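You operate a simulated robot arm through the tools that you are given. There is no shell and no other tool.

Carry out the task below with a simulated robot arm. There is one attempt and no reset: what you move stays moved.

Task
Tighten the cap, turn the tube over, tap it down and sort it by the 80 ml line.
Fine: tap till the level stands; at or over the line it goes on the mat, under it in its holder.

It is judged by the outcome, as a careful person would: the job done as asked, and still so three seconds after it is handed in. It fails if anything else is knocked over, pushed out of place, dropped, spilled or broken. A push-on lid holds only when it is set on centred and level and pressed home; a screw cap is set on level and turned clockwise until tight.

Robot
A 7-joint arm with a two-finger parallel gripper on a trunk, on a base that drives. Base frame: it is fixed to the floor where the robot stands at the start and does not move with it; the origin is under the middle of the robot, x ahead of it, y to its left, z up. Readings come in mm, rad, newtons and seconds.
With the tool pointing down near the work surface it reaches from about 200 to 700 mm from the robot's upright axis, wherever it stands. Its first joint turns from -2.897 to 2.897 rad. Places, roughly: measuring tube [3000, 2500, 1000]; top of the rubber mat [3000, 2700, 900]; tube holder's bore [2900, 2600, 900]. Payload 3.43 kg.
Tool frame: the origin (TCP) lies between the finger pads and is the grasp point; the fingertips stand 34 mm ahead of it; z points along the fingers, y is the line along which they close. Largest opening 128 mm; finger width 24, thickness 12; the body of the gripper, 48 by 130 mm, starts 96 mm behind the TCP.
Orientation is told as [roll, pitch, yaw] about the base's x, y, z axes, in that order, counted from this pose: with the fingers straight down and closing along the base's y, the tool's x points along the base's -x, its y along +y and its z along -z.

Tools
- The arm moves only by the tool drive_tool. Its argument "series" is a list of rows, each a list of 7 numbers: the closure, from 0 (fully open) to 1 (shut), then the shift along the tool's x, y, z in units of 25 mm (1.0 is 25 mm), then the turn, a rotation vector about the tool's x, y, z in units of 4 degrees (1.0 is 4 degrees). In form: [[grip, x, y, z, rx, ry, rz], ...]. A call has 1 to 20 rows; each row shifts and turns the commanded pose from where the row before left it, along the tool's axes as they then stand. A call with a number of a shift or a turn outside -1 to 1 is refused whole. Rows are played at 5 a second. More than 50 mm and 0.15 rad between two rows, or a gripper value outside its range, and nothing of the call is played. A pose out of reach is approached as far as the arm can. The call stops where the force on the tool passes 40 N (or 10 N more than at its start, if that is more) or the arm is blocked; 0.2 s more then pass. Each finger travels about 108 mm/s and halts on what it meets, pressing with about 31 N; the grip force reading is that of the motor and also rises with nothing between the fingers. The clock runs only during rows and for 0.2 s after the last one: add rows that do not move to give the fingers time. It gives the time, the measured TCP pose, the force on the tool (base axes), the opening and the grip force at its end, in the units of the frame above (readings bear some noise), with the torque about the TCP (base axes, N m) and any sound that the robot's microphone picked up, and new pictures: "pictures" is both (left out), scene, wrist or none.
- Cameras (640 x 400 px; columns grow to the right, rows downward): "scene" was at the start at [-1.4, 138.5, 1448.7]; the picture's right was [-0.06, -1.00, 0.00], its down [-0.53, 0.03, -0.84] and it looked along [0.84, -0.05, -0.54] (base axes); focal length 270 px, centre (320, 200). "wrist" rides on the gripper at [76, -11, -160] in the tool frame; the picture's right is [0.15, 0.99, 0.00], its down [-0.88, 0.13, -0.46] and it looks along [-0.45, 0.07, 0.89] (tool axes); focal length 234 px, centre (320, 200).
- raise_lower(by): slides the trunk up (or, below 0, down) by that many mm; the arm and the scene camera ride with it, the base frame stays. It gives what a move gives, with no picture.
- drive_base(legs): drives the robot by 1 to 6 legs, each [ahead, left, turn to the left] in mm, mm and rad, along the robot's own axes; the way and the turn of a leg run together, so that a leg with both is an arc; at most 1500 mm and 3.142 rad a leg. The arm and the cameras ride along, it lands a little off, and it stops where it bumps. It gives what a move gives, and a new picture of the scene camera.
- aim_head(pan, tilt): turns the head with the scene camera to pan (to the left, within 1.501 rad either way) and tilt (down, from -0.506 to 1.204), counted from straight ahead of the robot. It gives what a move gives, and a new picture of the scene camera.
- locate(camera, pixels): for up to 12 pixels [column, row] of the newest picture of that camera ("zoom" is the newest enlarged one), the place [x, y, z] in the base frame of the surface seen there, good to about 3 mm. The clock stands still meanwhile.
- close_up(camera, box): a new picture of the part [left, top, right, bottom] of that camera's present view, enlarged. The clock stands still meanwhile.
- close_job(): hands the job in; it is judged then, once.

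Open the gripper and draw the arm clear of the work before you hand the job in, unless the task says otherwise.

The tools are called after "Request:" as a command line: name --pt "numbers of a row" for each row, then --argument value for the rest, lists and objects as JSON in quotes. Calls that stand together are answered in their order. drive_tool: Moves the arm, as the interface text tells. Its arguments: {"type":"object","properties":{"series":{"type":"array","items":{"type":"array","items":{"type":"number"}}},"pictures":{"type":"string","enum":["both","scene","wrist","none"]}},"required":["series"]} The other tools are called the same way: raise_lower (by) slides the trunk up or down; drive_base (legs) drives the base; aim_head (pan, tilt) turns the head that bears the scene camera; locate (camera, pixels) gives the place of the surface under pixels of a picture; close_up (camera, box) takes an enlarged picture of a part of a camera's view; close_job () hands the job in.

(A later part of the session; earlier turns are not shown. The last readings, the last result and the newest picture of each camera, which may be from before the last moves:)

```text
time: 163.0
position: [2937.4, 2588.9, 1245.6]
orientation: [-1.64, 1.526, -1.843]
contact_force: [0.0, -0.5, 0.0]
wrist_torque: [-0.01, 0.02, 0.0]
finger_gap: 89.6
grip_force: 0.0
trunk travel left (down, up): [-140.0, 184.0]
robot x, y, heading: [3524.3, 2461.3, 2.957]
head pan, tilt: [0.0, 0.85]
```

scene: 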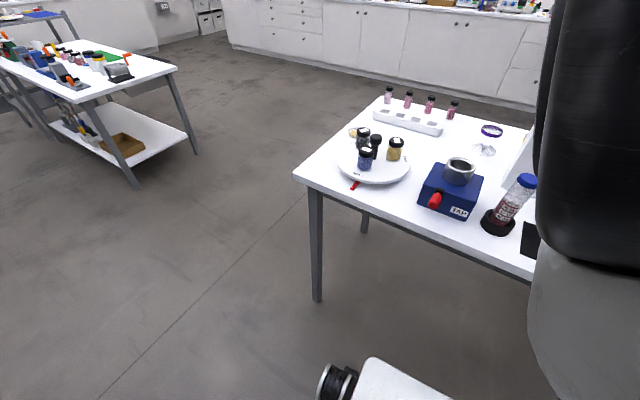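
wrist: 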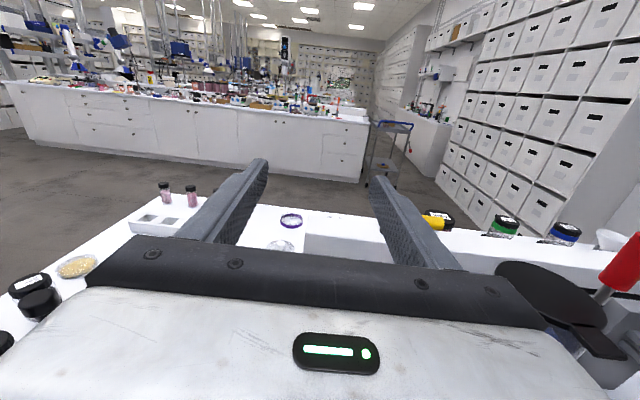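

The scene view has tilted: the arm's upper link at the right edge seems to press against the head. I back the base 100 mm and extend the arm forward so the elbow comes away from it.

Request:
drive_base --legs '[[-100, 0, 0]]'

Request:
drive_tool --pt "0.3 0 0 0.6 0 0 0" --pt "0.3 0 0 0.6 0 0 0" --pt "0.3 0 0 0.6 0 0 -0.3" --pt "0.3 0 0 0.6 0 0 -0.3" --pt "0.3 0 0 0.6 0 0 0" --pt "0.3 0 0 0.6 0 0 0" --pt "0.3 0 0 0 0 0 0" --pictures "both"

```text
time: 164.2
position: [3037.9, 2568.7, 1247.2]
orientation: [-1.637, 1.526, -1.84]
contact_force: [-0.7, 1.3, 0.2]
wrist_torque: [-0.01, 0.01, 0.04]
finger_gap: 89.5
grip_force: 0.0
trunk travel left (down, up): [-140.0, 184.0]
robot x, y, heading: [3627.2, 2444.5, 2.945]
head pan, tilt: [0.0, 0.85]
```

scene: 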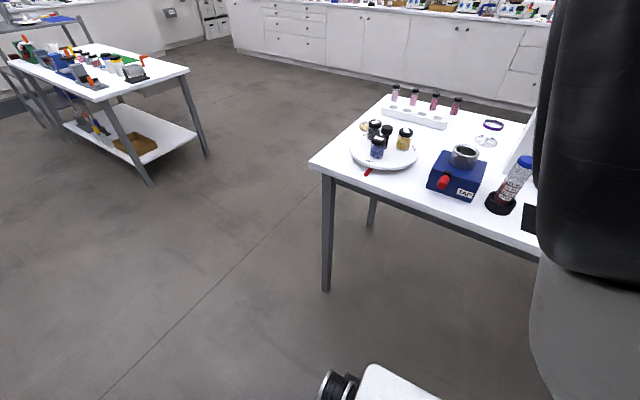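

```text
time: 165.8
position: [2946.2, 2588.1, 1246.4]
orientation: [-2.319, 1.566, -2.521]
contact_force: [-1.3, -0.2, 0.0]
wrist_torque: [0.01, 0.01, -0.01]
finger_gap: 89.7
grip_force: 0.1
trunk travel left (down, up): [-140.0, 184.0]
robot x, y, heading: [3625.0, 2442.2, 2.945]
head pan, tilt: [0.0, 0.85]
```

scene: 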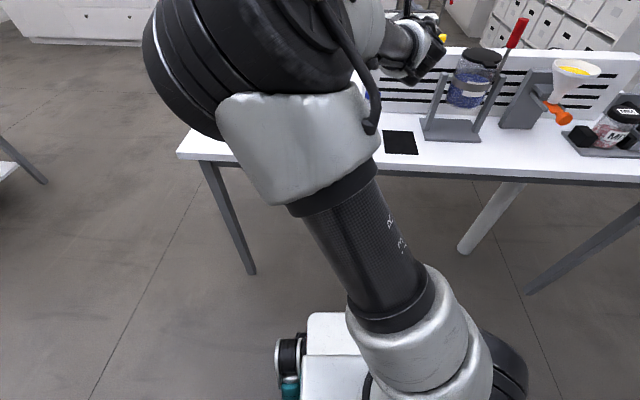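
wrist: 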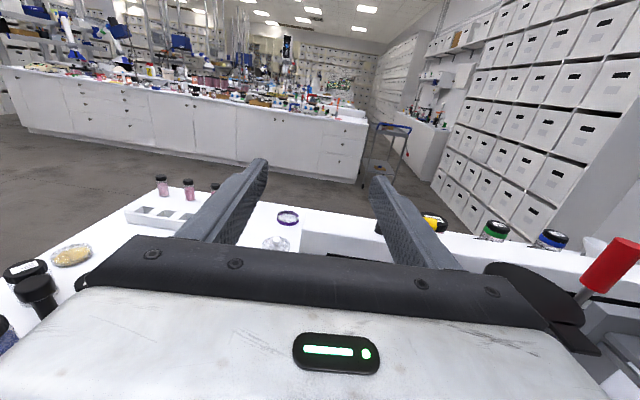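

The hand is now truly horizontal (pitch 1.566) and the elbow is clear of the head, though it hides the table in the scene view. I centre over the tube line and lower with the trunk, using the wrist view.

Request:
drive_tool --pt "0.3 0 -0.23 -0.09 0 0 0" --pt "0.3 0 -0.23 -0.08 0 0 0" --pt "0.3 0 0 0 0 0 0" --pictures "none"

Request:
raise_lower --by -110

Request:
close_up --camera "wrist" --box '[0, 0, 640, 400]'

Request:
close_up --camera "scene" --box '[0, 0, 640, 400]'

```text
time: 166.6
position: [2950.0, 2574.1, 1246.5]
orientation: [-2.465, 1.568, -2.669]
contact_force: [-0.5, -0.1, 0.3]
wrist_torque: [0.01, -0.01, 0.01]
finger_gap: 89.7
grip_force: 0.0
trunk travel left (down, up): [-140.0, 184.0]
robot x, y, heading: [3623.8, 2442.8, 2.946]
head pan, tilt: [0.0, 0.85]
```

```text
time: 168.0
position: [2950.0, 2574.3, 1137.0]
orientation: [-2.423, 1.568, -2.622]
contact_force: [0.2, 0.9, 0.4]
wrist_torque: [0.02, 0.01, -0.01]
finger_gap: 89.8
grip_force: 0.2
trunk travel left (down, up): [-30.0, 294.0]
robot x, y, heading: [3627.0, 2441.1, 2.95]
head pan, tilt: [0.0, 0.85]
```

```text
1.00 times, centred on (320, 200) of wrist (not enlarged: the box is as wide or as high as the picture)
```

zoom: 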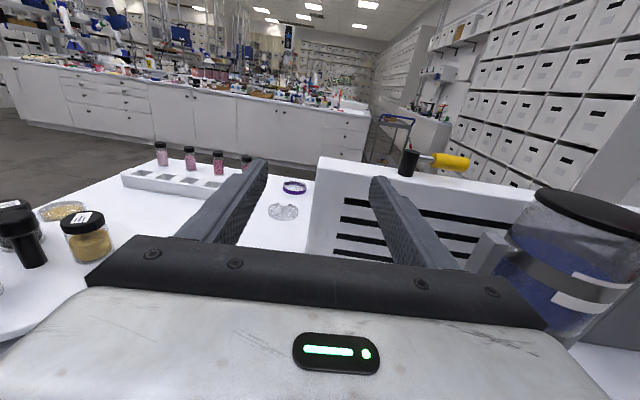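

```text
1.00 times, centred on (320, 200) of scene (not enlarged: the box is as wide or as high as the picture)
```

zoom: 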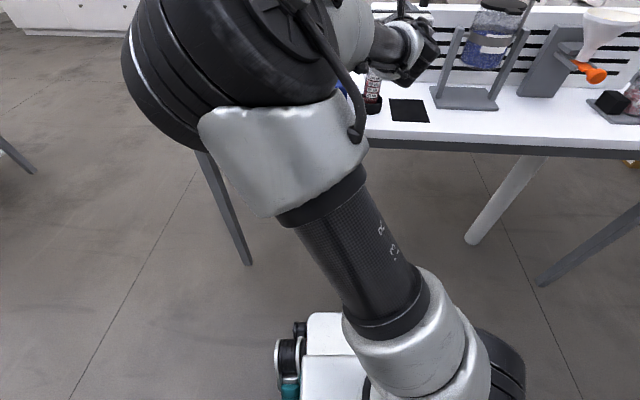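

The palm hides the tube until I get lower. I descend 55 mm by the arm and look again for the cap between the fingers.

Request:
drive_tool --pt "0.3 -0.55 0 0 0 0 0" --pt "0.3 -0.55 0 0 0 0 0" --pt "0.3 -0.55 0 0 0 0 0" --pt "0.3 -0.55 0 0 0 0 0" --pt "0.3 0 0 0 0 0 0" --pictures "both"

```text
time: 169.2
position: [2951.9, 2575.2, 1081.2]
orientation: [-2.42, 1.563, -2.622]
contact_force: [-0.3, 1.2, 0.3]
wrist_torque: [0.0, -0.02, 0.01]
finger_gap: 89.8
grip_force: 0.1
trunk travel left (down, up): [-30.0, 294.0]
robot x, y, heading: [3625.3, 2441.3, 2.955]
head pan, tilt: [0.0, 0.85]
```

scene: 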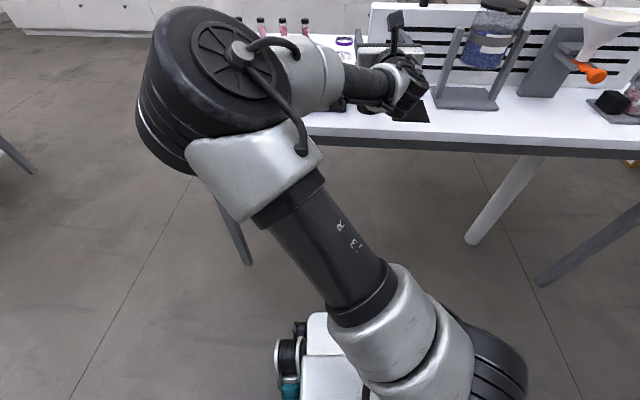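
wrist: 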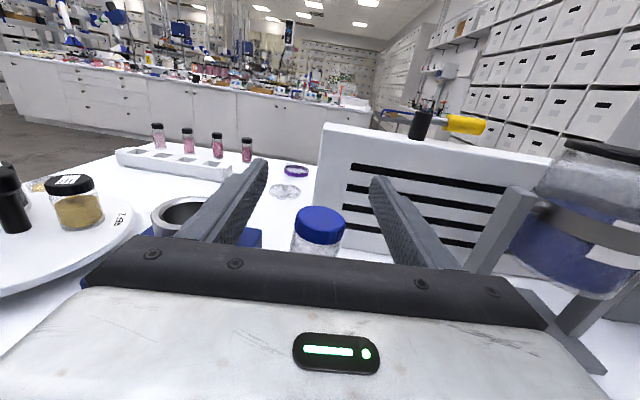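

The cap is at wrist pixel (320, 225), centred between the fingers. I check where the elbow and forearm are relative to the TAP box, and the cap position.

Request:
locate --camera "scene" --pixels '[[190, 100], [250, 70], [330, 85], [380, 95], [290, 140], [405, 90], [340, 140]]'

Request:
locate --camera "wrist" --pixels '[[320, 215], [303, 222], [338, 222], [320, 240], [180, 208], [318, 210]]'

```text
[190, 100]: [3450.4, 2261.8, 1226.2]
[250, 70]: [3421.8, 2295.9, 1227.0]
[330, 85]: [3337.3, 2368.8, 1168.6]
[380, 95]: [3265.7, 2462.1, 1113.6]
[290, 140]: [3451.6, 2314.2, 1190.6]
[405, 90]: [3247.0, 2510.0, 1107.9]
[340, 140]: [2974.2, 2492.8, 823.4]
```

```text
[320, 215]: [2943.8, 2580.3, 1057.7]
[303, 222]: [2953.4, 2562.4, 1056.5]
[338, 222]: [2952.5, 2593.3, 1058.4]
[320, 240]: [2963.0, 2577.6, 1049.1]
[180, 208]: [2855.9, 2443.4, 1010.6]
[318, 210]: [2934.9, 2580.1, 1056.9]
```

The forearm stays beyond the table edge, and the cap centre is about (2947, 2578). I align and lower the open fingers around the tube to about z 1012.

Request:
drive_tool --pt "0.3 -0.3 0.06 0.16 0 0 0" --pt "0.3 -0.5 0 0 0 0 0" --pt "0.3 -0.5 0 0 0 0 0" --pt "0.3 -0.5 0 0 0 0 0" --pt "0.3 -0.5 0 0 0 0 0" --pt "0.3 -0.5 0 0 0 0 0" --pt "0.3 0 0 0 0 0 0" --pictures "both"

Request:
locate --camera "wrist" --pixels '[[320, 160], [320, 190], [305, 190], [335, 190], [320, 230]]'

```text
time: 170.8
position: [2948.0, 2576.2, 1011.4]
orientation: [-2.435, 1.568, -2.638]
contact_force: [-0.1, -0.2, 0.1]
wrist_torque: [0.0, 0.0, -0.02]
finger_gap: 89.5
grip_force: 0.1
trunk travel left (down, up): [-30.0, 294.0]
robot x, y, heading: [3625.4, 2439.3, 2.949]
head pan, tilt: [0.0, 0.85]
```

scene: 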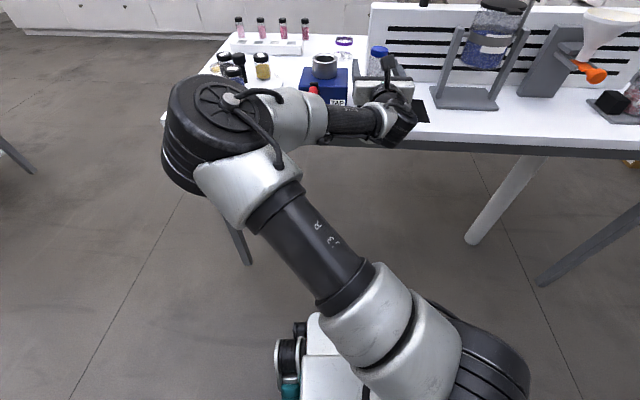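
wrist: 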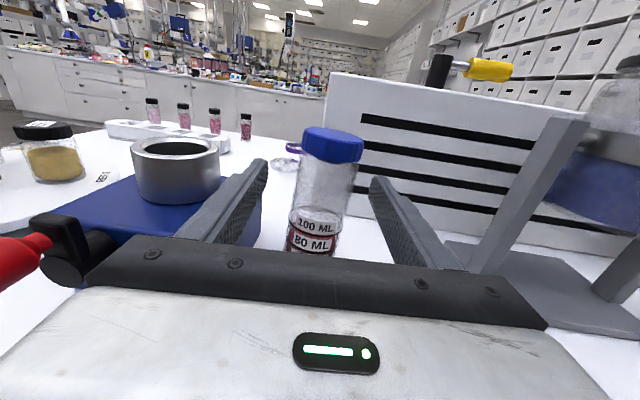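

```text
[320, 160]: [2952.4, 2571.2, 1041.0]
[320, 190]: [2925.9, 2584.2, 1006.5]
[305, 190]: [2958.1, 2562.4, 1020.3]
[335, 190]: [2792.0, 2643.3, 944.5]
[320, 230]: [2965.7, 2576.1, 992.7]
```

The tube is centred between the fingers (cols 296–347 at the TCP row). I close on it.

Request:
drive_tool --pt "0.6 0 0 0 0 0 0" --pt "0.8 0 0 0 0 0 0" --pt "0.95 0 0 0 0 0 0" --pt "0.95 0 0 0 0 0 0" --pictures "wrist"

Request:
close_up --camera "wrist" --box '[240, 115, 400, 250]'

```text
time: 171.8
position: [2946.6, 2576.3, 1010.7]
orientation: [-2.373, 1.567, -2.576]
contact_force: [-0.3, -0.6, 0.1]
wrist_torque: [-0.23, 0.09, 0.05]
finger_gap: 42.2
grip_force: 31.3
trunk travel left (down, up): [-30.0, 294.0]
robot x, y, heading: [3623.3, 2441.2, 2.945]
head pan, tilt: [0.0, 0.85]
```

wrist: 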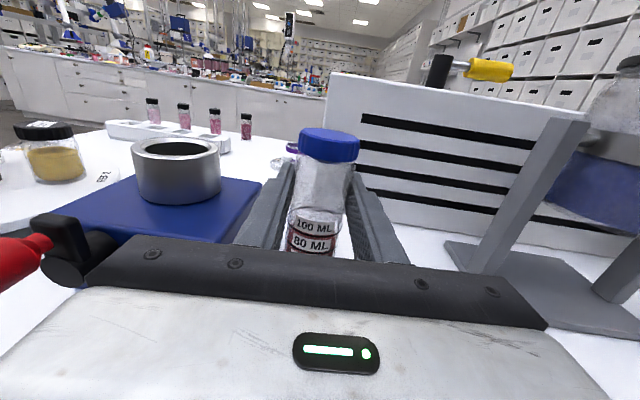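

```text
2.96 times, centred on (320, 182) of wrist
```

zoom: 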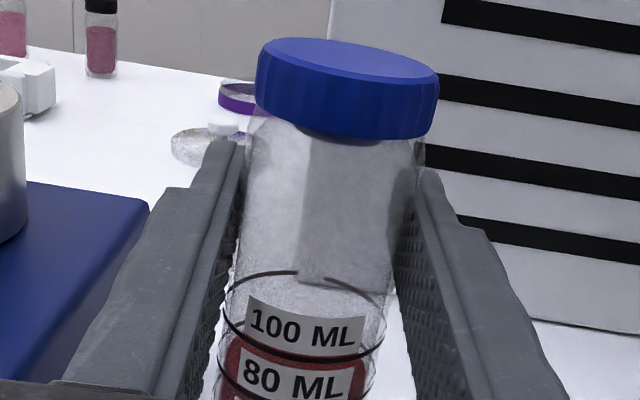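

The tube is held (42 mm, 31 N), grip near z 1011. I lift it 130 mm straight up out of the holder.

Request:
drive_tool --pt "0.95 0.3 0 0 0 0 0" --pt "0.95 0.5 0 0 0 0 0" --pt "0.95 0.6 0 0 0 0 0" --pt "0.95 0.6 0 0 0 0 0" --pt "0.95 0.6 0 0 0 0 0" --pt "0.95 0.6 0 0 0 0 0" --pt "0.95 0.6 0 0 0 0 0" --pt "0.95 0.6 0 0 0 0 0" --pt "0.95 0.6 0 0 0 0 0" --pt "0.95 0.2 0 0 0 0 0" --pt "0.95 0 0 0 0 0 0" --pictures "both"

Request:
close_up --camera "wrist" --box '[240, 115, 400, 250]'

```text
time: 174.2
position: [2947.6, 2577.1, 1140.6]
orientation: [-2.395, 1.566, -2.6]
contact_force: [-0.1, -0.1, -1.7]
wrist_torque: [0.03, 0.01, 0.0]
finger_gap: 41.9
grip_force: 30.5
trunk travel left (down, up): [-30.0, 294.0]
robot x, y, heading: [3624.9, 2442.8, 2.946]
head pan, tilt: [0.0, 0.85]
```

scene: 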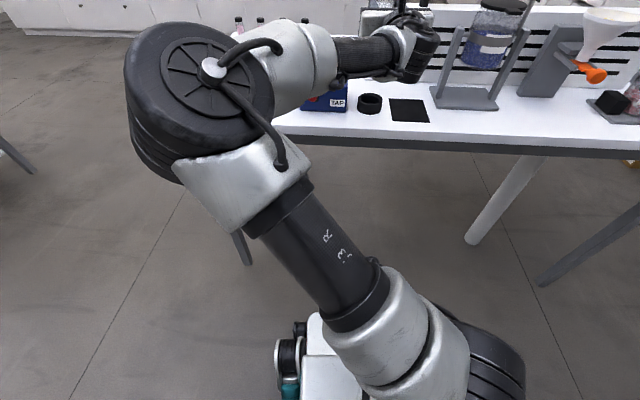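
wrist: 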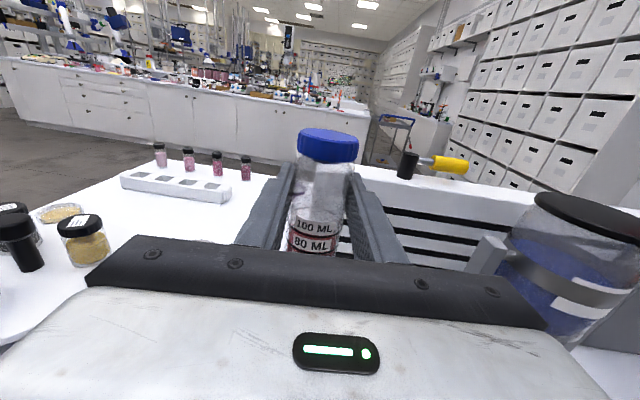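

```text
2.96 times, centred on (320, 182) of wrist
```

zoom: 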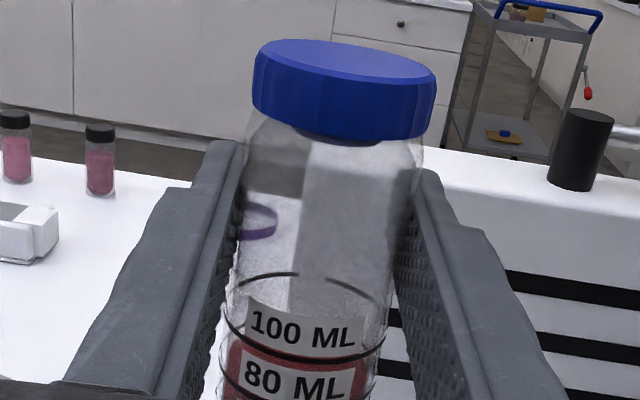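

The tube hangs freely in the grip and the holder stands empty at (369, 103). I note the holder and mat, then roll the hand 180° to turn the tube over.

Request:
locate --camera "scene" --pixels '[[370, 96], [359, 98], [381, 98], [370, 112], [369, 101], [408, 110]]'

Request:
drive_tool --pt "0.95 0 0 0 0 0 0.6" --pt "0.95 0 0 0 0 0 1" --pt "0.95 0 0 0 0 0 1" --pt "0.95 0 0 0 0 0 1" --pt "0.95 0 0 0 0 0 1" --pt "0.95 0 0 0 0 0 1" --pt "0.95 0 0 0 0 0 1" --pt "0.95 0 0 0 0 0 1" --pt "0.95 0 0 0 0 0 1" --pt "0.95 0 0 0 0 0 1" --pt "0.95 0 0 0 0 0 1" --pt "0.95 0 0 0 0 0 1" --pt "0.95 0 0 0 0 0 1" --pt "0.95 0 0 0 0 0 1" --pt "0.95 0 0 0 0 0 1" --pictures "both"

```text
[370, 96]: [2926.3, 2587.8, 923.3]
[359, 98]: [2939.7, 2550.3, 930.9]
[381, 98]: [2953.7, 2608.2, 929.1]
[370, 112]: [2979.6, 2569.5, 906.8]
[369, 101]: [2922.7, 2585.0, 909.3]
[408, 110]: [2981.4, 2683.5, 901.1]
```

```text
time: 177.4
position: [2946.2, 2577.0, 1142.1]
orientation: [-1.576, 0.547, -1.775]
contact_force: [-0.7, 0.1, -1.4]
wrist_torque: [0.05, -0.01, -0.06]
finger_gap: 42.0
grip_force: 30.4
trunk travel left (down, up): [-30.0, 294.0]
robot x, y, heading: [3622.5, 2440.8, 2.95]
head pan, tilt: [0.0, 0.85]
```

scene: 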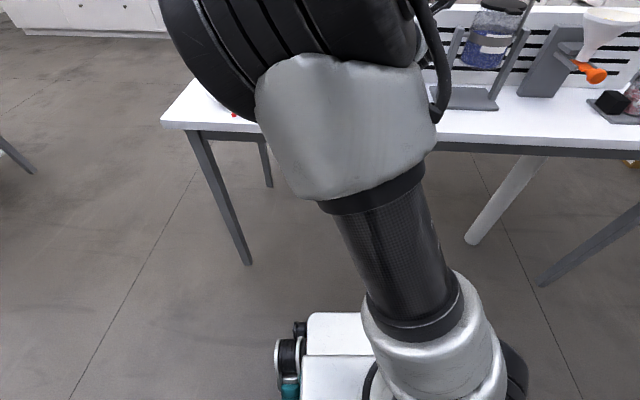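
wrist: 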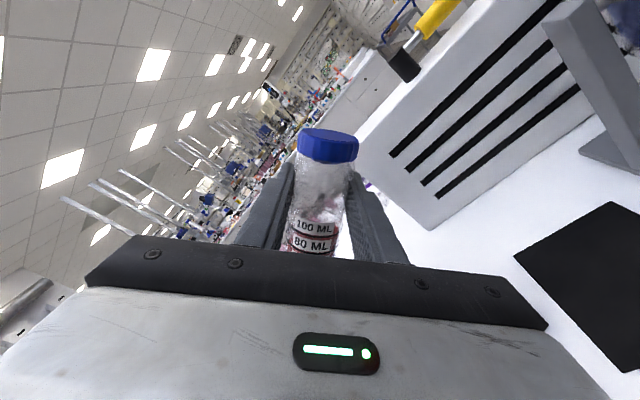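

The roll proceeds well (tube held, no leakage seen). I continue to about 120°.

Request:
drive_tool --pt "0.95 0 0 0 0 0 1" --pt "0.95 0 0 0 0 0 1" --pt "0.95 0 0 0 0 0 1" --pt "0.95 0 0 0 0 0 1" --pt "0.95 0 0 0 0 0 1" --pt "0.95 0 0 0 0 0 1" --pt "0.95 0 0 0 0 0 1" --pt "0.95 0 0 0 0 0 1" --pt "0.95 0 0 0 0 0 1" --pt "0.95 0 0 0 0 0 1" --pt "0.95 0 0 0 0 0 1" --pt "0.95 0 0 0 0 0 1" --pt "0.95 0 0 0 0 0 1" --pt "0.95 0 0 0 0 0 1" --pt "0.95 0 0 0 0 0 1" --pictures "both"

```text
time: 180.6
position: [2946.6, 2576.5, 1143.1]
orientation: [-1.574, -0.497, -1.773]
contact_force: [-0.1, 0.0, -0.8]
wrist_torque: [0.03, 0.01, 0.0]
finger_gap: 41.8
grip_force: 30.7
trunk travel left (down, up): [-30.0, 294.0]
robot x, y, heading: [3624.1, 2440.1, 2.945]
head pan, tilt: [0.0, 0.85]
```

scene: 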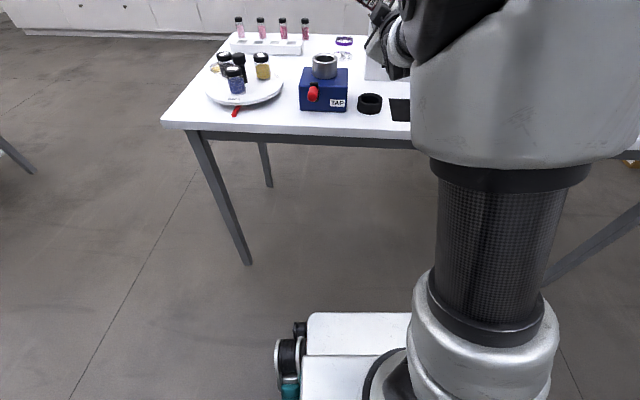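
wrist: 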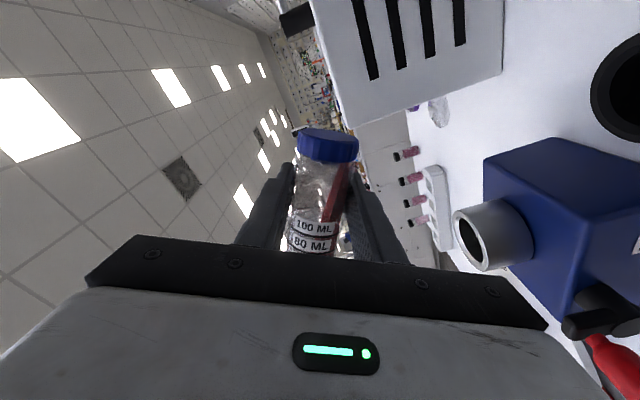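

The powder runs toward the cap and none leaks. I roll the last 60° to fully inverted, and hold a moment.

Request:
drive_tool --pt "0.95 0 0 0 0 0 1" --pt "0.95 0 0 0 0 0 1" --pt "0.95 0 0 0 0 0 1" --pt "0.95 0 0 0 0 0 1" --pt "0.95 0 0 0 0 0 1" --pt "0.95 0 0 0 0 0 1" --pt "0.95 0 0 0 0 0 1" --pt "0.95 0 0 0 0 0 1" --pt "0.95 0 0 0 0 0 1" --pt "0.95 0 0 0 0 0 1" --pt "0.95 0 0 0 0 0 1" --pt "0.95 0 0 0 0 0 1" --pt "0.95 0 0 0 0 0 1" --pt "0.95 0 0 0 0 0 1" --pt "0.95 0 0 0 0 0 1" --pt "0.95 0 0 0 0 0 0.5" --pt "0.95 0 0 0 0 0 0" --pt "0.95 0 0 0 0 0 0" --pt "0.95 0 0 0 0 0 0" --pictures "both"

Request:
close_up --camera "wrist" --box '[240, 115, 400, 250]'

```text
time: 184.6
position: [2947.2, 2576.8, 1142.6]
orientation: [1.864, -1.559, 1.077]
contact_force: [-0.8, 0.6, -1.7]
wrist_torque: [-0.02, 0.01, -0.01]
finger_gap: 41.8
grip_force: 30.5
trunk travel left (down, up): [-30.0, 294.0]
robot x, y, heading: [3625.7, 2443.5, 2.945]
head pan, tilt: [0.0, 0.85]
```

scene: 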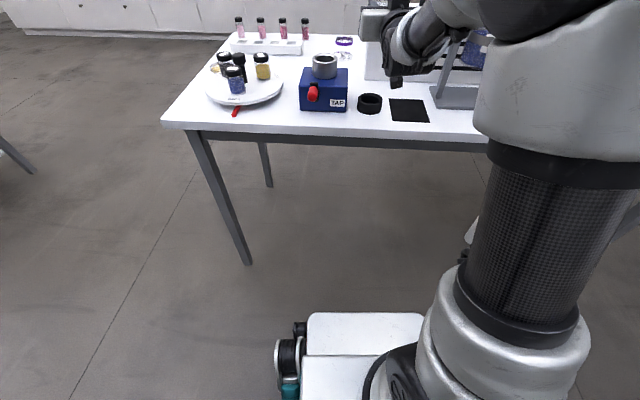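
wrist: 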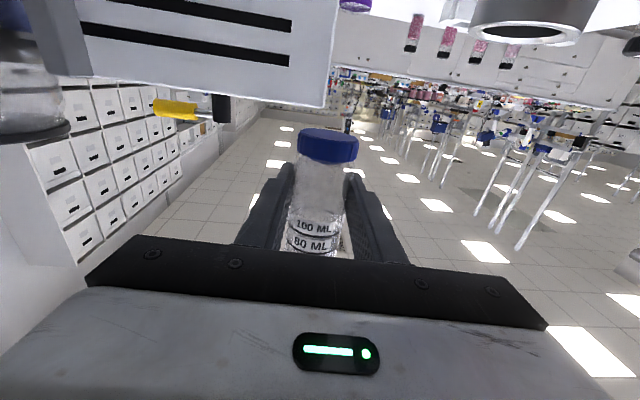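

```text
2.96 times, centred on (320, 182) of wrist
```

zoom: 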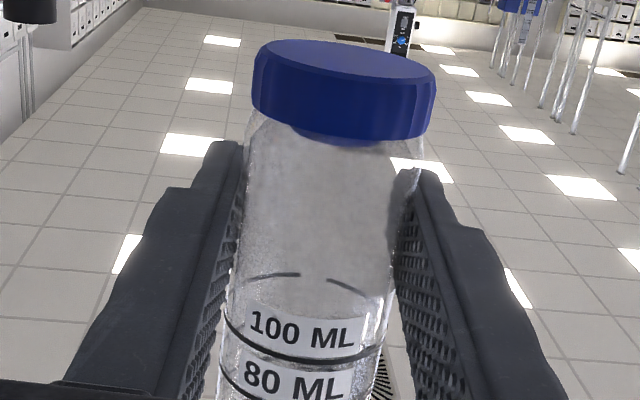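

The tube is inverted, but I see no powder at the cap end; the weight still reads 1.7 N. I check the scene for spilled powder and for where the powder sits.

Request:
close_up --camera "scene" --box '[320, 0, 480, 130]'

Request:
close_up --camera "wrist" --box '[270, 190, 370, 265]'

```text
3.08 times, centred on (400, 65) of scene
```

zoom: 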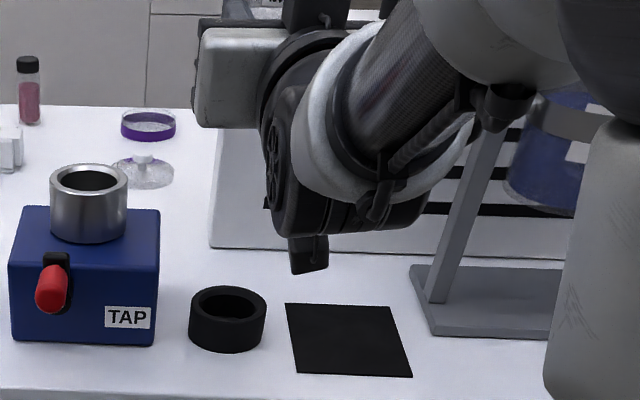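

```text
5.33 times, centred on (320, 228) of wrist
```

zoom: 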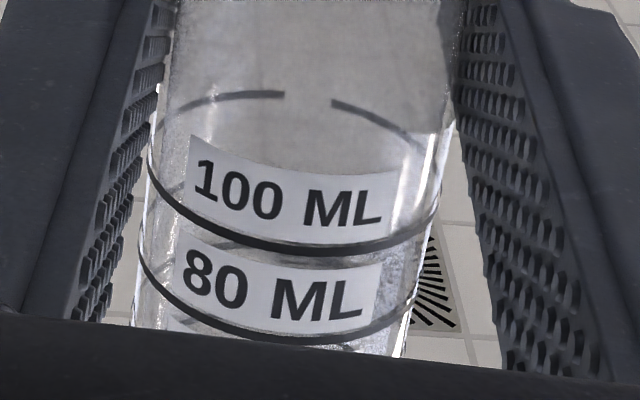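

No powder is seen spilled on the table, holder or mat. I roll back 60° and look at the contents again.

Request:
drive_tool --pt "0.95 0 0 0 0 0 -1" --pt "0.95 0 0 0 0 0 -1" --pt "0.95 0 0 0 0 0 -1" --pt "0.95 0 0 0 0 0 -1" --pt "0.95 0 0 0 0 0 -1" --pt "0.95 0 0 0 0 0 -1" --pt "0.95 0 0 0 0 0 -1" --pt "0.95 0 0 0 0 0 -1" --pt "0.95 0 0 0 0 0 -1" --pt "0.95 0 0 0 0 0 -1" --pt "0.95 0 0 0 0 0 -1" --pt "0.95 0 0 0 0 0 -1" --pt "0.95 0 0 0 0 0 -1" --pt "0.95 0 0 0 0 0 -1" --pt "0.95 0 0 0 0 0 -1" --pt "0.95 0 0 0 0 0 -0.5" --pictures "both"

Request:
close_up --camera "wrist" --box '[240, 115, 400, 250]'

```text
time: 188.0
position: [2946.8, 2577.1, 1140.6]
orientation: [-1.575, -0.498, -1.771]
contact_force: [0.3, -0.7, -1.8]
wrist_torque: [0.01, 0.04, -0.01]
finger_gap: 42.0
grip_force: 30.4
trunk travel left (down, up): [-30.0, 294.0]
robot x, y, heading: [3623.6, 2441.1, 2.949]
head pan, tilt: [0.0, 0.85]
```

scene: 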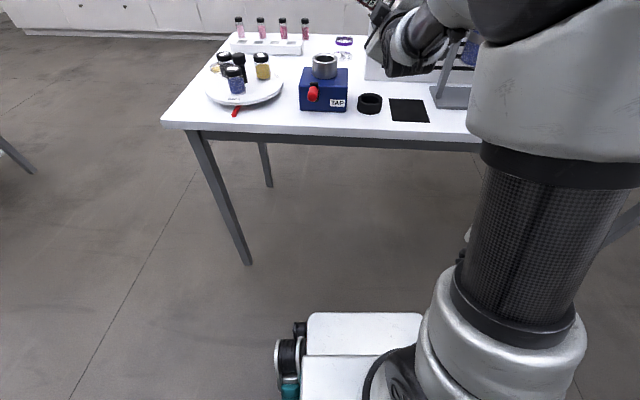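
wrist: 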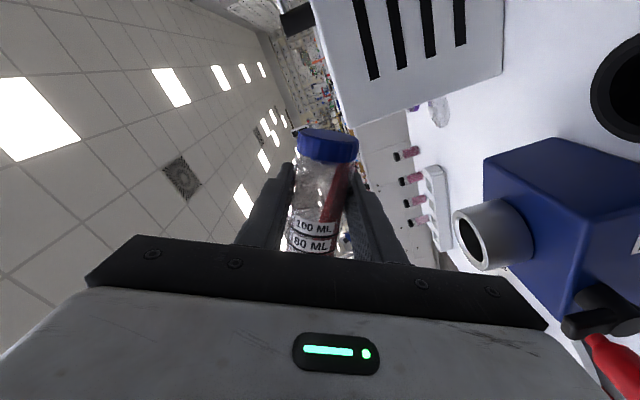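

```text
2.96 times, centred on (320, 182) of wrist
```

zoom: 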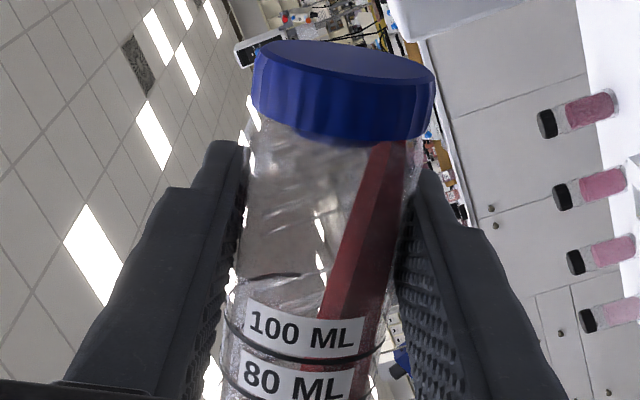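

The powder is all still inside, lying along the low side. I roll back the remaining 120° to upright.

Request:
drive_tool --pt "0.95 0 0 0 0 0 -1" --pt "0.95 0 0 0 0 0 -1" --pt "0.95 0 0 0 0 0 -1" --pt "0.95 0 0 0 0 0 -1" --pt "0.95 0 0 0 0 0 -1" --pt "0.95 0 0 0 0 0 -1" --pt "0.95 0 0 0 0 0 -1" --pt "0.95 0 0 0 0 0 -1" --pt "0.95 0 0 0 0 0 -1" --pt "0.95 0 0 0 0 0 -1" --pt "0.95 0 0 0 0 0 -1" --pt "0.95 0 0 0 0 0 -1" --pt "0.95 0 0 0 0 0 -1" --pt "0.95 0 0 0 0 0 -1" --pt "0.95 0 0 0 0 0 -1" --pictures "none"

Request:
drive_tool --pt "0.95 0 0 0 0 0 -1" --pt "0.95 0 0 0 0 0 -1" --pt "0.95 0 0 0 0 0 -1" --pt "0.95 0 0 0 0 0 -1" --pt "0.95 0 0 0 0 0 -1" --pt "0.95 0 0 0 0 0 -1" --pt "0.95 0 0 0 0 0 -1" --pt "0.95 0 0 0 0 0 -1" --pt "0.95 0 0 0 0 0 -1" --pt "0.95 0 0 0 0 0 -1" --pt "0.95 0 0 0 0 0 -1" --pt "0.95 0 0 0 0 0 -1" --pt "0.95 0 0 0 0 0 -1" --pt "0.95 0 0 0 0 0 -1" --pt "0.95 0 0 0 0 0 -0.6" --pt "0.95 0 0 0 0 0 0" --pictures "both"

Request:
close_up --camera "wrist" --box '[240, 115, 400, 250]'

```text
time: 191.2
position: [2946.2, 2576.1, 1142.0]
orientation: [-1.573, 0.548, -1.775]
contact_force: [0.3, -0.3, -0.7]
wrist_torque: [0.0, -0.02, 0.03]
finger_gap: 42.0
grip_force: 30.8
trunk travel left (down, up): [-30.0, 294.0]
robot x, y, heading: [3623.4, 2440.3, 2.949]
head pan, tilt: [0.0, 0.85]
```

```text
time: 194.6
position: [2947.3, 2576.6, 1141.6]
orientation: [-2.634, 1.568, -2.836]
contact_force: [-0.6, 0.2, -1.5]
wrist_torque: [0.0, 0.0, 0.0]
finger_gap: 41.8
grip_force: 30.7
trunk travel left (down, up): [-30.0, 294.0]
robot x, y, heading: [3617.8, 2438.5, 2.948]
head pan, tilt: [0.0, 0.85]
```

scene: 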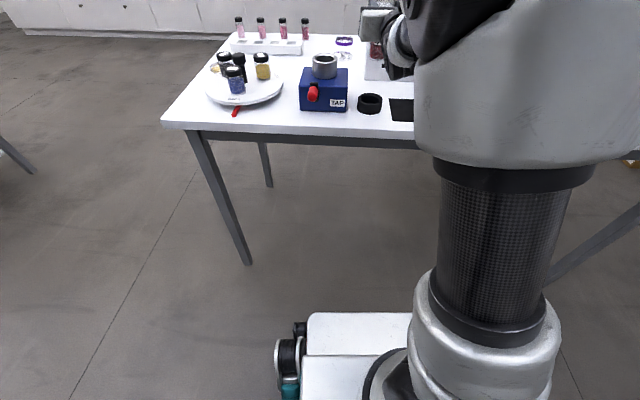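
wrist: 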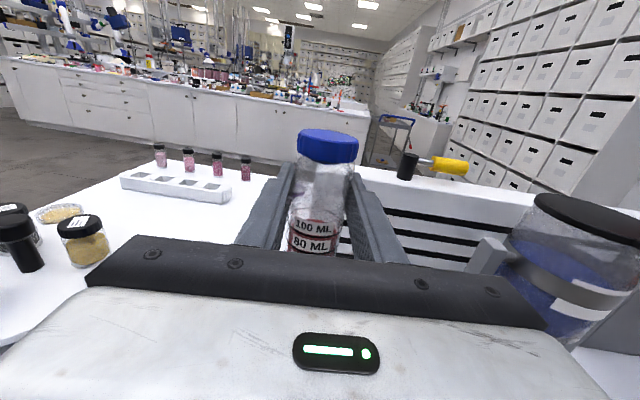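

```text
2.96 times, centred on (320, 182) of wrist
```

zoom: 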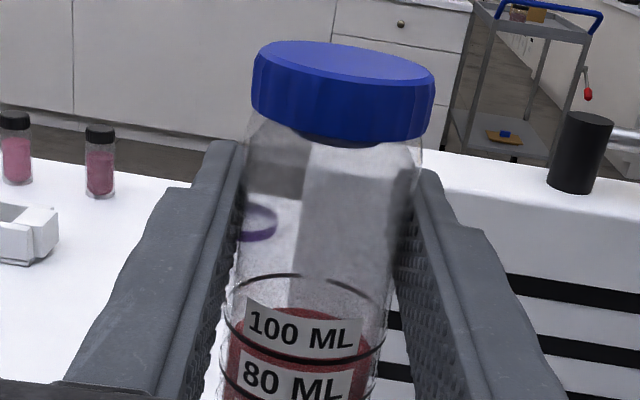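

Upright again, with the powder loosened to above the 100 line. The TAP cup is in view at (325, 65); I measure its rim precisely.

Request:
close_up --camera "scene" --box '[290, 40, 370, 120]'

Request:
locate --camera "zoom" --pixels '[[240, 75], [240, 130], [235, 68], [345, 70], [295, 55], [295, 88], [265, 245], [270, 205], [250, 75], [345, 80], [295, 85]]'

```text
5.00 times, centred on (330, 80) of scene
```

zoom: 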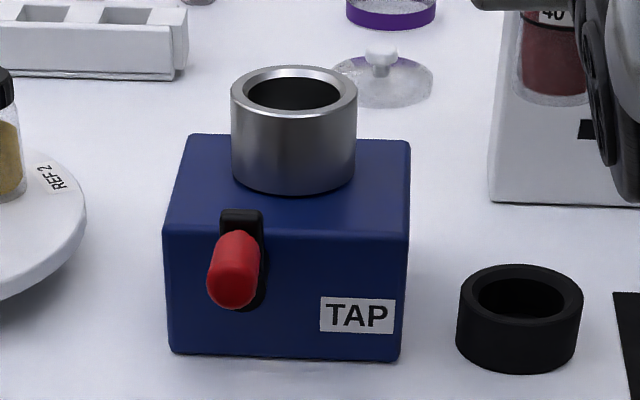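

```text
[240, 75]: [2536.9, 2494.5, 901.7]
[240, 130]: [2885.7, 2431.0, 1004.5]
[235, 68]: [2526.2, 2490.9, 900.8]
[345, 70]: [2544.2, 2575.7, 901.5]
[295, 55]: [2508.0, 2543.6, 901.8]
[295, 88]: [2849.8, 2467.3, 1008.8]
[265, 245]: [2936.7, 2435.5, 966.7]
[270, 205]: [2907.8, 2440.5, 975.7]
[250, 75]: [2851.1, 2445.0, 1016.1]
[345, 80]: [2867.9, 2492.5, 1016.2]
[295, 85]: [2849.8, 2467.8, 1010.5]
```

I locate more points around the rim to fix its centre.

Request:
locate --camera "zoom" --pixels '[[234, 93], [354, 95], [293, 120], [293, 70], [293, 112], [293, 75], [246, 92], [344, 94], [520, 268], [520, 318], [460, 290], [580, 290]]'

```text
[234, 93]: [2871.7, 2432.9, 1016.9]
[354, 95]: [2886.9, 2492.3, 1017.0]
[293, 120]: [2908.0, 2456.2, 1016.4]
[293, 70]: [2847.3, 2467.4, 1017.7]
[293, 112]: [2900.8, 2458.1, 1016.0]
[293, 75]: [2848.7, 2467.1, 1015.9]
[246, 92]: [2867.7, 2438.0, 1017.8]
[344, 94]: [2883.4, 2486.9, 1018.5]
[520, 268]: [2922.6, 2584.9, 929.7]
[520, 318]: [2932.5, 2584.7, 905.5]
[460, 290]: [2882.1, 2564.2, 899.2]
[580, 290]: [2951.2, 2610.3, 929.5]
```

Cup centre is about (2878, 2462) with inner diameter about 48. I check the tube's position relative to the TCP in the wrist view.

Request:
locate --camera "wrist" --pixels '[[328, 132], [328, 140], [300, 141], [357, 146], [328, 160], [320, 175], [318, 200], [315, 225], [313, 243]]'

```text
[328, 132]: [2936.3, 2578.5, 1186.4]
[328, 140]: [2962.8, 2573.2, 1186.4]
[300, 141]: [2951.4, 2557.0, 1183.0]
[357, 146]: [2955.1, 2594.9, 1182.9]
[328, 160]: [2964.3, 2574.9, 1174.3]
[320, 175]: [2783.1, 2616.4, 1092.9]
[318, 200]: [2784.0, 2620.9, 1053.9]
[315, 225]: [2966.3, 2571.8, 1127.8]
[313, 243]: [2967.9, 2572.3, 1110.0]
```

The tube sits at the TCP within a few mm. I carry it, slightly raised, over to above the TAP cup.

Request:
drive_tool --pt "0.95 0.3 0 0 0 0 0" --pt "0.95 0.5 0 0 0 0 0" --pt "0.95 0 -0.51 0.19 0 0 0" --pt "0.95 0 -0.51 0.19 0 0 0" --pt "0.95 0 -0.51 0.19 0 0 0" --pt "0.95 0 -0.51 0.19 0 0 0" --pt "0.95 0 -0.51 0.19 0 0 0" --pt "0.95 0 -0.51 0.19 0 0 0" --pt "0.95 0 -0.51 0.19 0 0 0" --pt "0.95 0 -0.51 0.19 0 0 0" --pt "0.95 0 -0.51 0.19 0 0 0" --pt "0.95 0 -0.47 0.16 0 0 0" --pt "0.95 0 0 0 0 0 0" --pictures "both"

Request:
close_up --camera "scene" --box '[270, 10, 380, 120]'

```text
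time: 197.4
position: [2875.3, 2462.6, 1161.8]
orientation: [-2.384, 1.568, -2.588]
contact_force: [0.1, 0.9, -1.3]
wrist_torque: [0.01, 0.03, -0.03]
finger_gap: 41.6
grip_force: 30.4
trunk travel left (down, up): [-30.0, 294.0]
robot x, y, heading: [3625.7, 2441.4, 2.95]
head pan, tilt: [0.0, 0.85]
```

scene: 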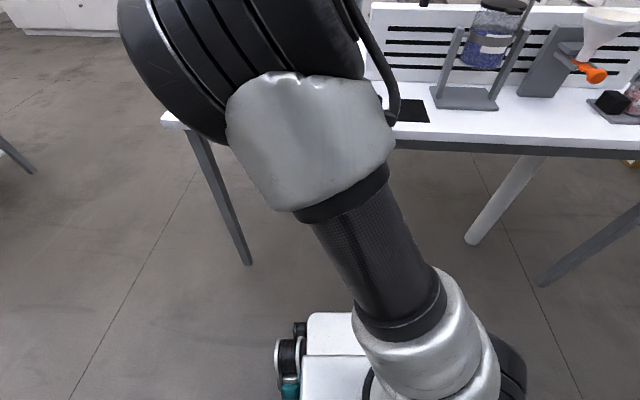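
wrist: 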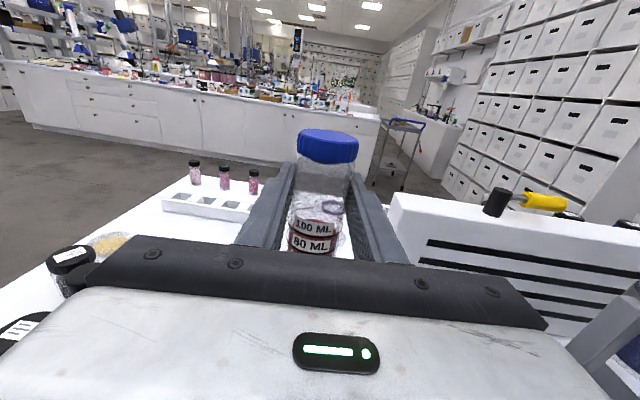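

```text
3.64 times, centred on (325, 65) of scene
```

zoom: 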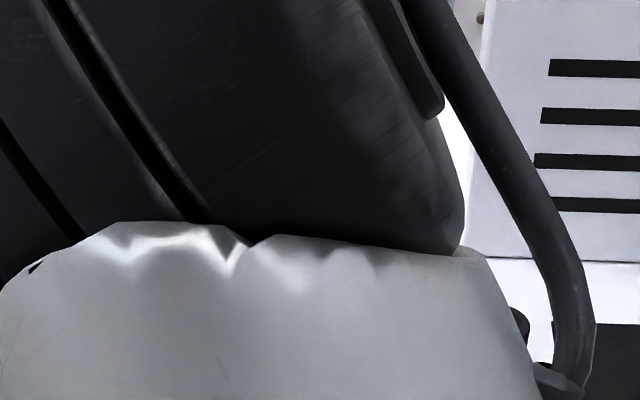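

The forearm blocks the scene view, so I go by measured positions and force. I lower to just above the rim, then in small steps.

Request:
drive_tool --pt "0.95 -0.4 0 0 0 0 0" --pt "0.95 -0.4 0 0 0 0 0" --pt "0.95 -0.4 0 0 0 0 0" --pt "0.95 0 0 0 0 0 0" --pictures "wrist"

Request:
locate --camera "wrist" --pixels '[[328, 132], [328, 140], [300, 141], [357, 146], [328, 160], [315, 225], [313, 243], [318, 235]]'

Request:
close_up --camera "scene" --box '[0, 0, 640, 400]'

```text
time: 198.4
position: [2875.2, 2463.8, 1132.9]
orientation: [-2.392, 1.567, -2.594]
contact_force: [0.1, 0.3, -0.1]
wrist_torque: [-0.02, 0.01, 0.04]
finger_gap: 41.8
grip_force: 31.0
trunk travel left (down, up): [-30.0, 294.0]
robot x, y, heading: [3624.8, 2444.4, 2.95]
head pan, tilt: [0.0, 0.85]
```

wrist: 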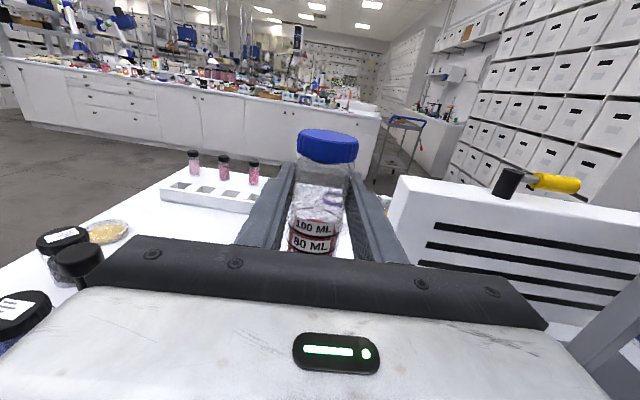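

```text
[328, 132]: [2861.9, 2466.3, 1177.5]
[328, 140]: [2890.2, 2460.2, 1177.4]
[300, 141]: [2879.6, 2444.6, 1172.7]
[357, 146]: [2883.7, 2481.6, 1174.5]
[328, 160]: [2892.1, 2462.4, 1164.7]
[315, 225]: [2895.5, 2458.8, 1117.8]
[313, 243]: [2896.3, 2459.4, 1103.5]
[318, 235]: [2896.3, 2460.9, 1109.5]
```

```text
1.00 times, centred on (320, 200) of scene (not enlarged: the box is as wide or as high as the picture)
```

zoom: 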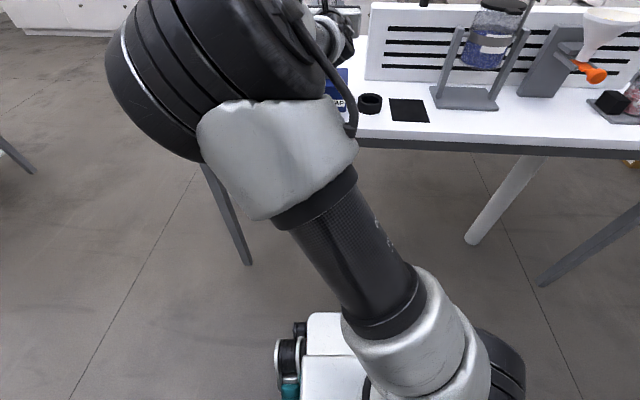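

The tube axis measures about (2878, 2463), matching the cup centre. I lower in small steps, watching the force.

Request:
drive_tool --pt "0.95 -0.12 0 0 0 0 0" --pt "0.95 -0.12 0 0 0 0 0" --pt "0.95 -0.12 0 0 0 0 0" --pt "0.95 -0.12 0 0 0 0 0" --pt "0.95 0 0 0 0 0 0" --pictures "none"

Request:
drive_tool --pt "0.95 -0.1 0 0 0 0 0" --pt "0.95 -0.1 0 0 0 0 0" --pt "0.95 0 0 0 0 0 0" --pictures "none"

Request:
drive_tool --pt "0.95 -0.1 0 0 0 0 0" --pt "0.95 -0.1 0 0 0 0 0" --pt "0.95 0 0 0 0 0 0" --pictures "none"

```text
time: 199.6
position: [2874.9, 2461.9, 1120.2]
orientation: [-2.348, 1.568, -2.549]
contact_force: [0.1, 0.0, -2.0]
wrist_torque: [0.0, 0.0, -0.04]
finger_gap: 41.6
grip_force: 31.0
trunk travel left (down, up): [-30.0, 294.0]
robot x, y, heading: [3624.9, 2442.2, 2.951]
head pan, tilt: [0.0, 0.85]
```

```text
time: 200.4
position: [2874.7, 2459.9, 1116.1]
orientation: [-2.415, 1.566, -2.618]
contact_force: [0.3, -0.4, -0.7]
wrist_torque: [-0.02, 0.01, 0.0]
finger_gap: 41.8
grip_force: 31.0
trunk travel left (down, up): [-30.0, 294.0]
robot x, y, heading: [3624.1, 2440.6, 2.952]
head pan, tilt: [0.0, 0.85]
```

```text
time: 201.2
position: [2875.9, 2461.9, 1110.2]
orientation: [-2.407, 1.569, -2.609]
contact_force: [-0.3, -0.5, -1.7]
wrist_torque: [0.03, -0.01, -0.03]
finger_gap: 41.9
grip_force: 30.3
trunk travel left (down, up): [-30.0, 294.0]
robot x, y, heading: [3623.2, 2443.4, 2.949]
head pan, tilt: [0.0, 0.85]
```

No contact at TCP 1110, so the tube bottom is inside the cup. I continue down in small steps until it touches the floor.

Request:
drive_tool --pt "0.95 -0.12 0 0 0 0 0" --pt "0.95 -0.12 0 0 0 0 0" --pt "0.95 -0.12 0 0 0 0 0" --pt "0.95 0 0 0 0 0 0" --pictures "none"

Request:
drive_tool --pt "0.95 -0.12 0 0 0 0 0" --pt "0.95 -0.12 0 0 0 0 0" --pt "0.95 0 0 0 0 0 0" --pictures "none"

Request:
drive_tool --pt "0.95 -0.12 0 0 0 0 0" --pt "0.95 -0.12 0 0 0 0 0" --pt "0.95 0 0 0 0 0 0" --pictures "none"

```text
time: 202.2
position: [2874.6, 2460.4, 1102.8]
orientation: [-2.322, 1.566, -2.524]
contact_force: [-0.1, -0.3, -0.4]
wrist_torque: [0.0, -0.02, 0.0]
finger_gap: 41.4
grip_force: 31.1
trunk travel left (down, up): [-30.0, 294.0]
robot x, y, heading: [3623.8, 2444.2, 2.957]
head pan, tilt: [0.0, 0.85]
```

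```text
time: 203.0
position: [2873.9, 2461.3, 1094.6]
orientation: [-2.507, 1.567, -2.709]
contact_force: [0.4, 0.6, -1.3]
wrist_torque: [-0.03, -0.02, 0.0]
finger_gap: 41.9
grip_force: 31.2
trunk travel left (down, up): [-30.0, 294.0]
robot x, y, heading: [3625.9, 2437.3, 2.948]
head pan, tilt: [0.0, 0.85]
```

```text
time: 203.8
position: [2875.9, 2461.4, 1089.3]
orientation: [-2.517, 1.566, -2.718]
contact_force: [-2.1, 0.2, 3.4]
wrist_torque: [0.01, 0.23, 0.0]
finger_gap: 41.8
grip_force: 30.4
trunk travel left (down, up): [-30.0, 294.0]
robot x, y, heading: [3625.1, 2440.8, 2.948]
head pan, tilt: [0.0, 0.85]
```

Contact begins at TCP 1089 (3.4 N up), likely the cup floor. I press 1.5 mm more to confirm.

Request:
drive_tool --pt "0.95 -0.06 0 0 0 0 0" --pt "0.95 0 0 0 0 0 0" --pictures "both"

Request:
close_up --camera "wrist" --box '[240, 115, 400, 250]'

```text
time: 204.4
position: [2874.4, 2461.3, 1089.6]
orientation: [-2.6, 1.564, -2.8]
contact_force: [0.0, -1.1, 9.3]
wrist_torque: [-0.06, 0.18, 0.0]
finger_gap: 41.9
grip_force: 30.6
trunk travel left (down, up): [-30.0, 294.0]
robot x, y, heading: [3623.5, 2444.1, 2.947]
head pan, tilt: [0.0, 0.85]
```

scene: 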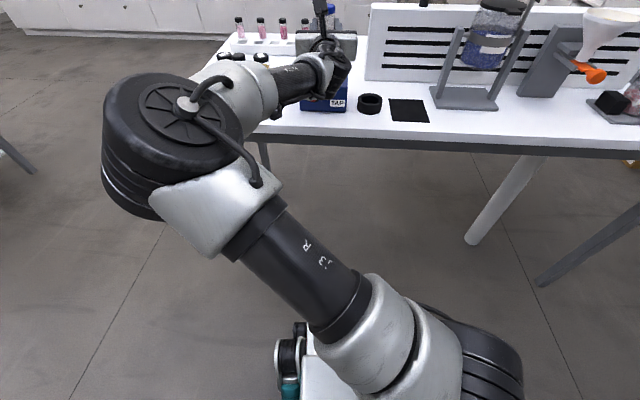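
wrist: 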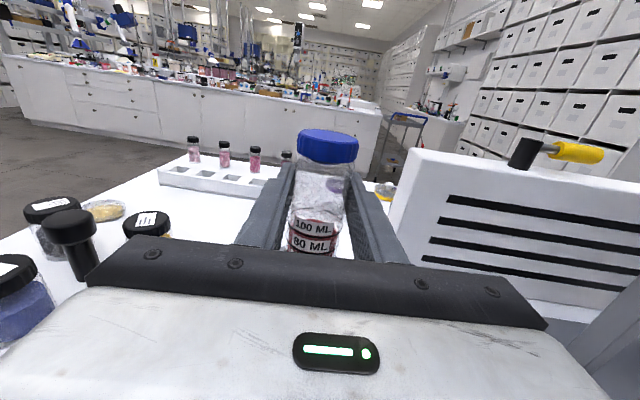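

```text
2.96 times, centred on (320, 182) of wrist
```

zoom: 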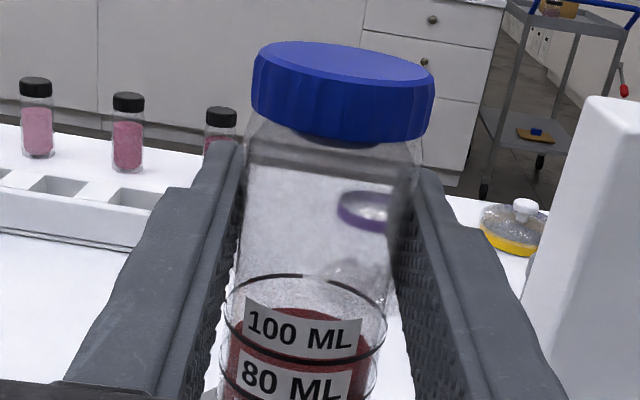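

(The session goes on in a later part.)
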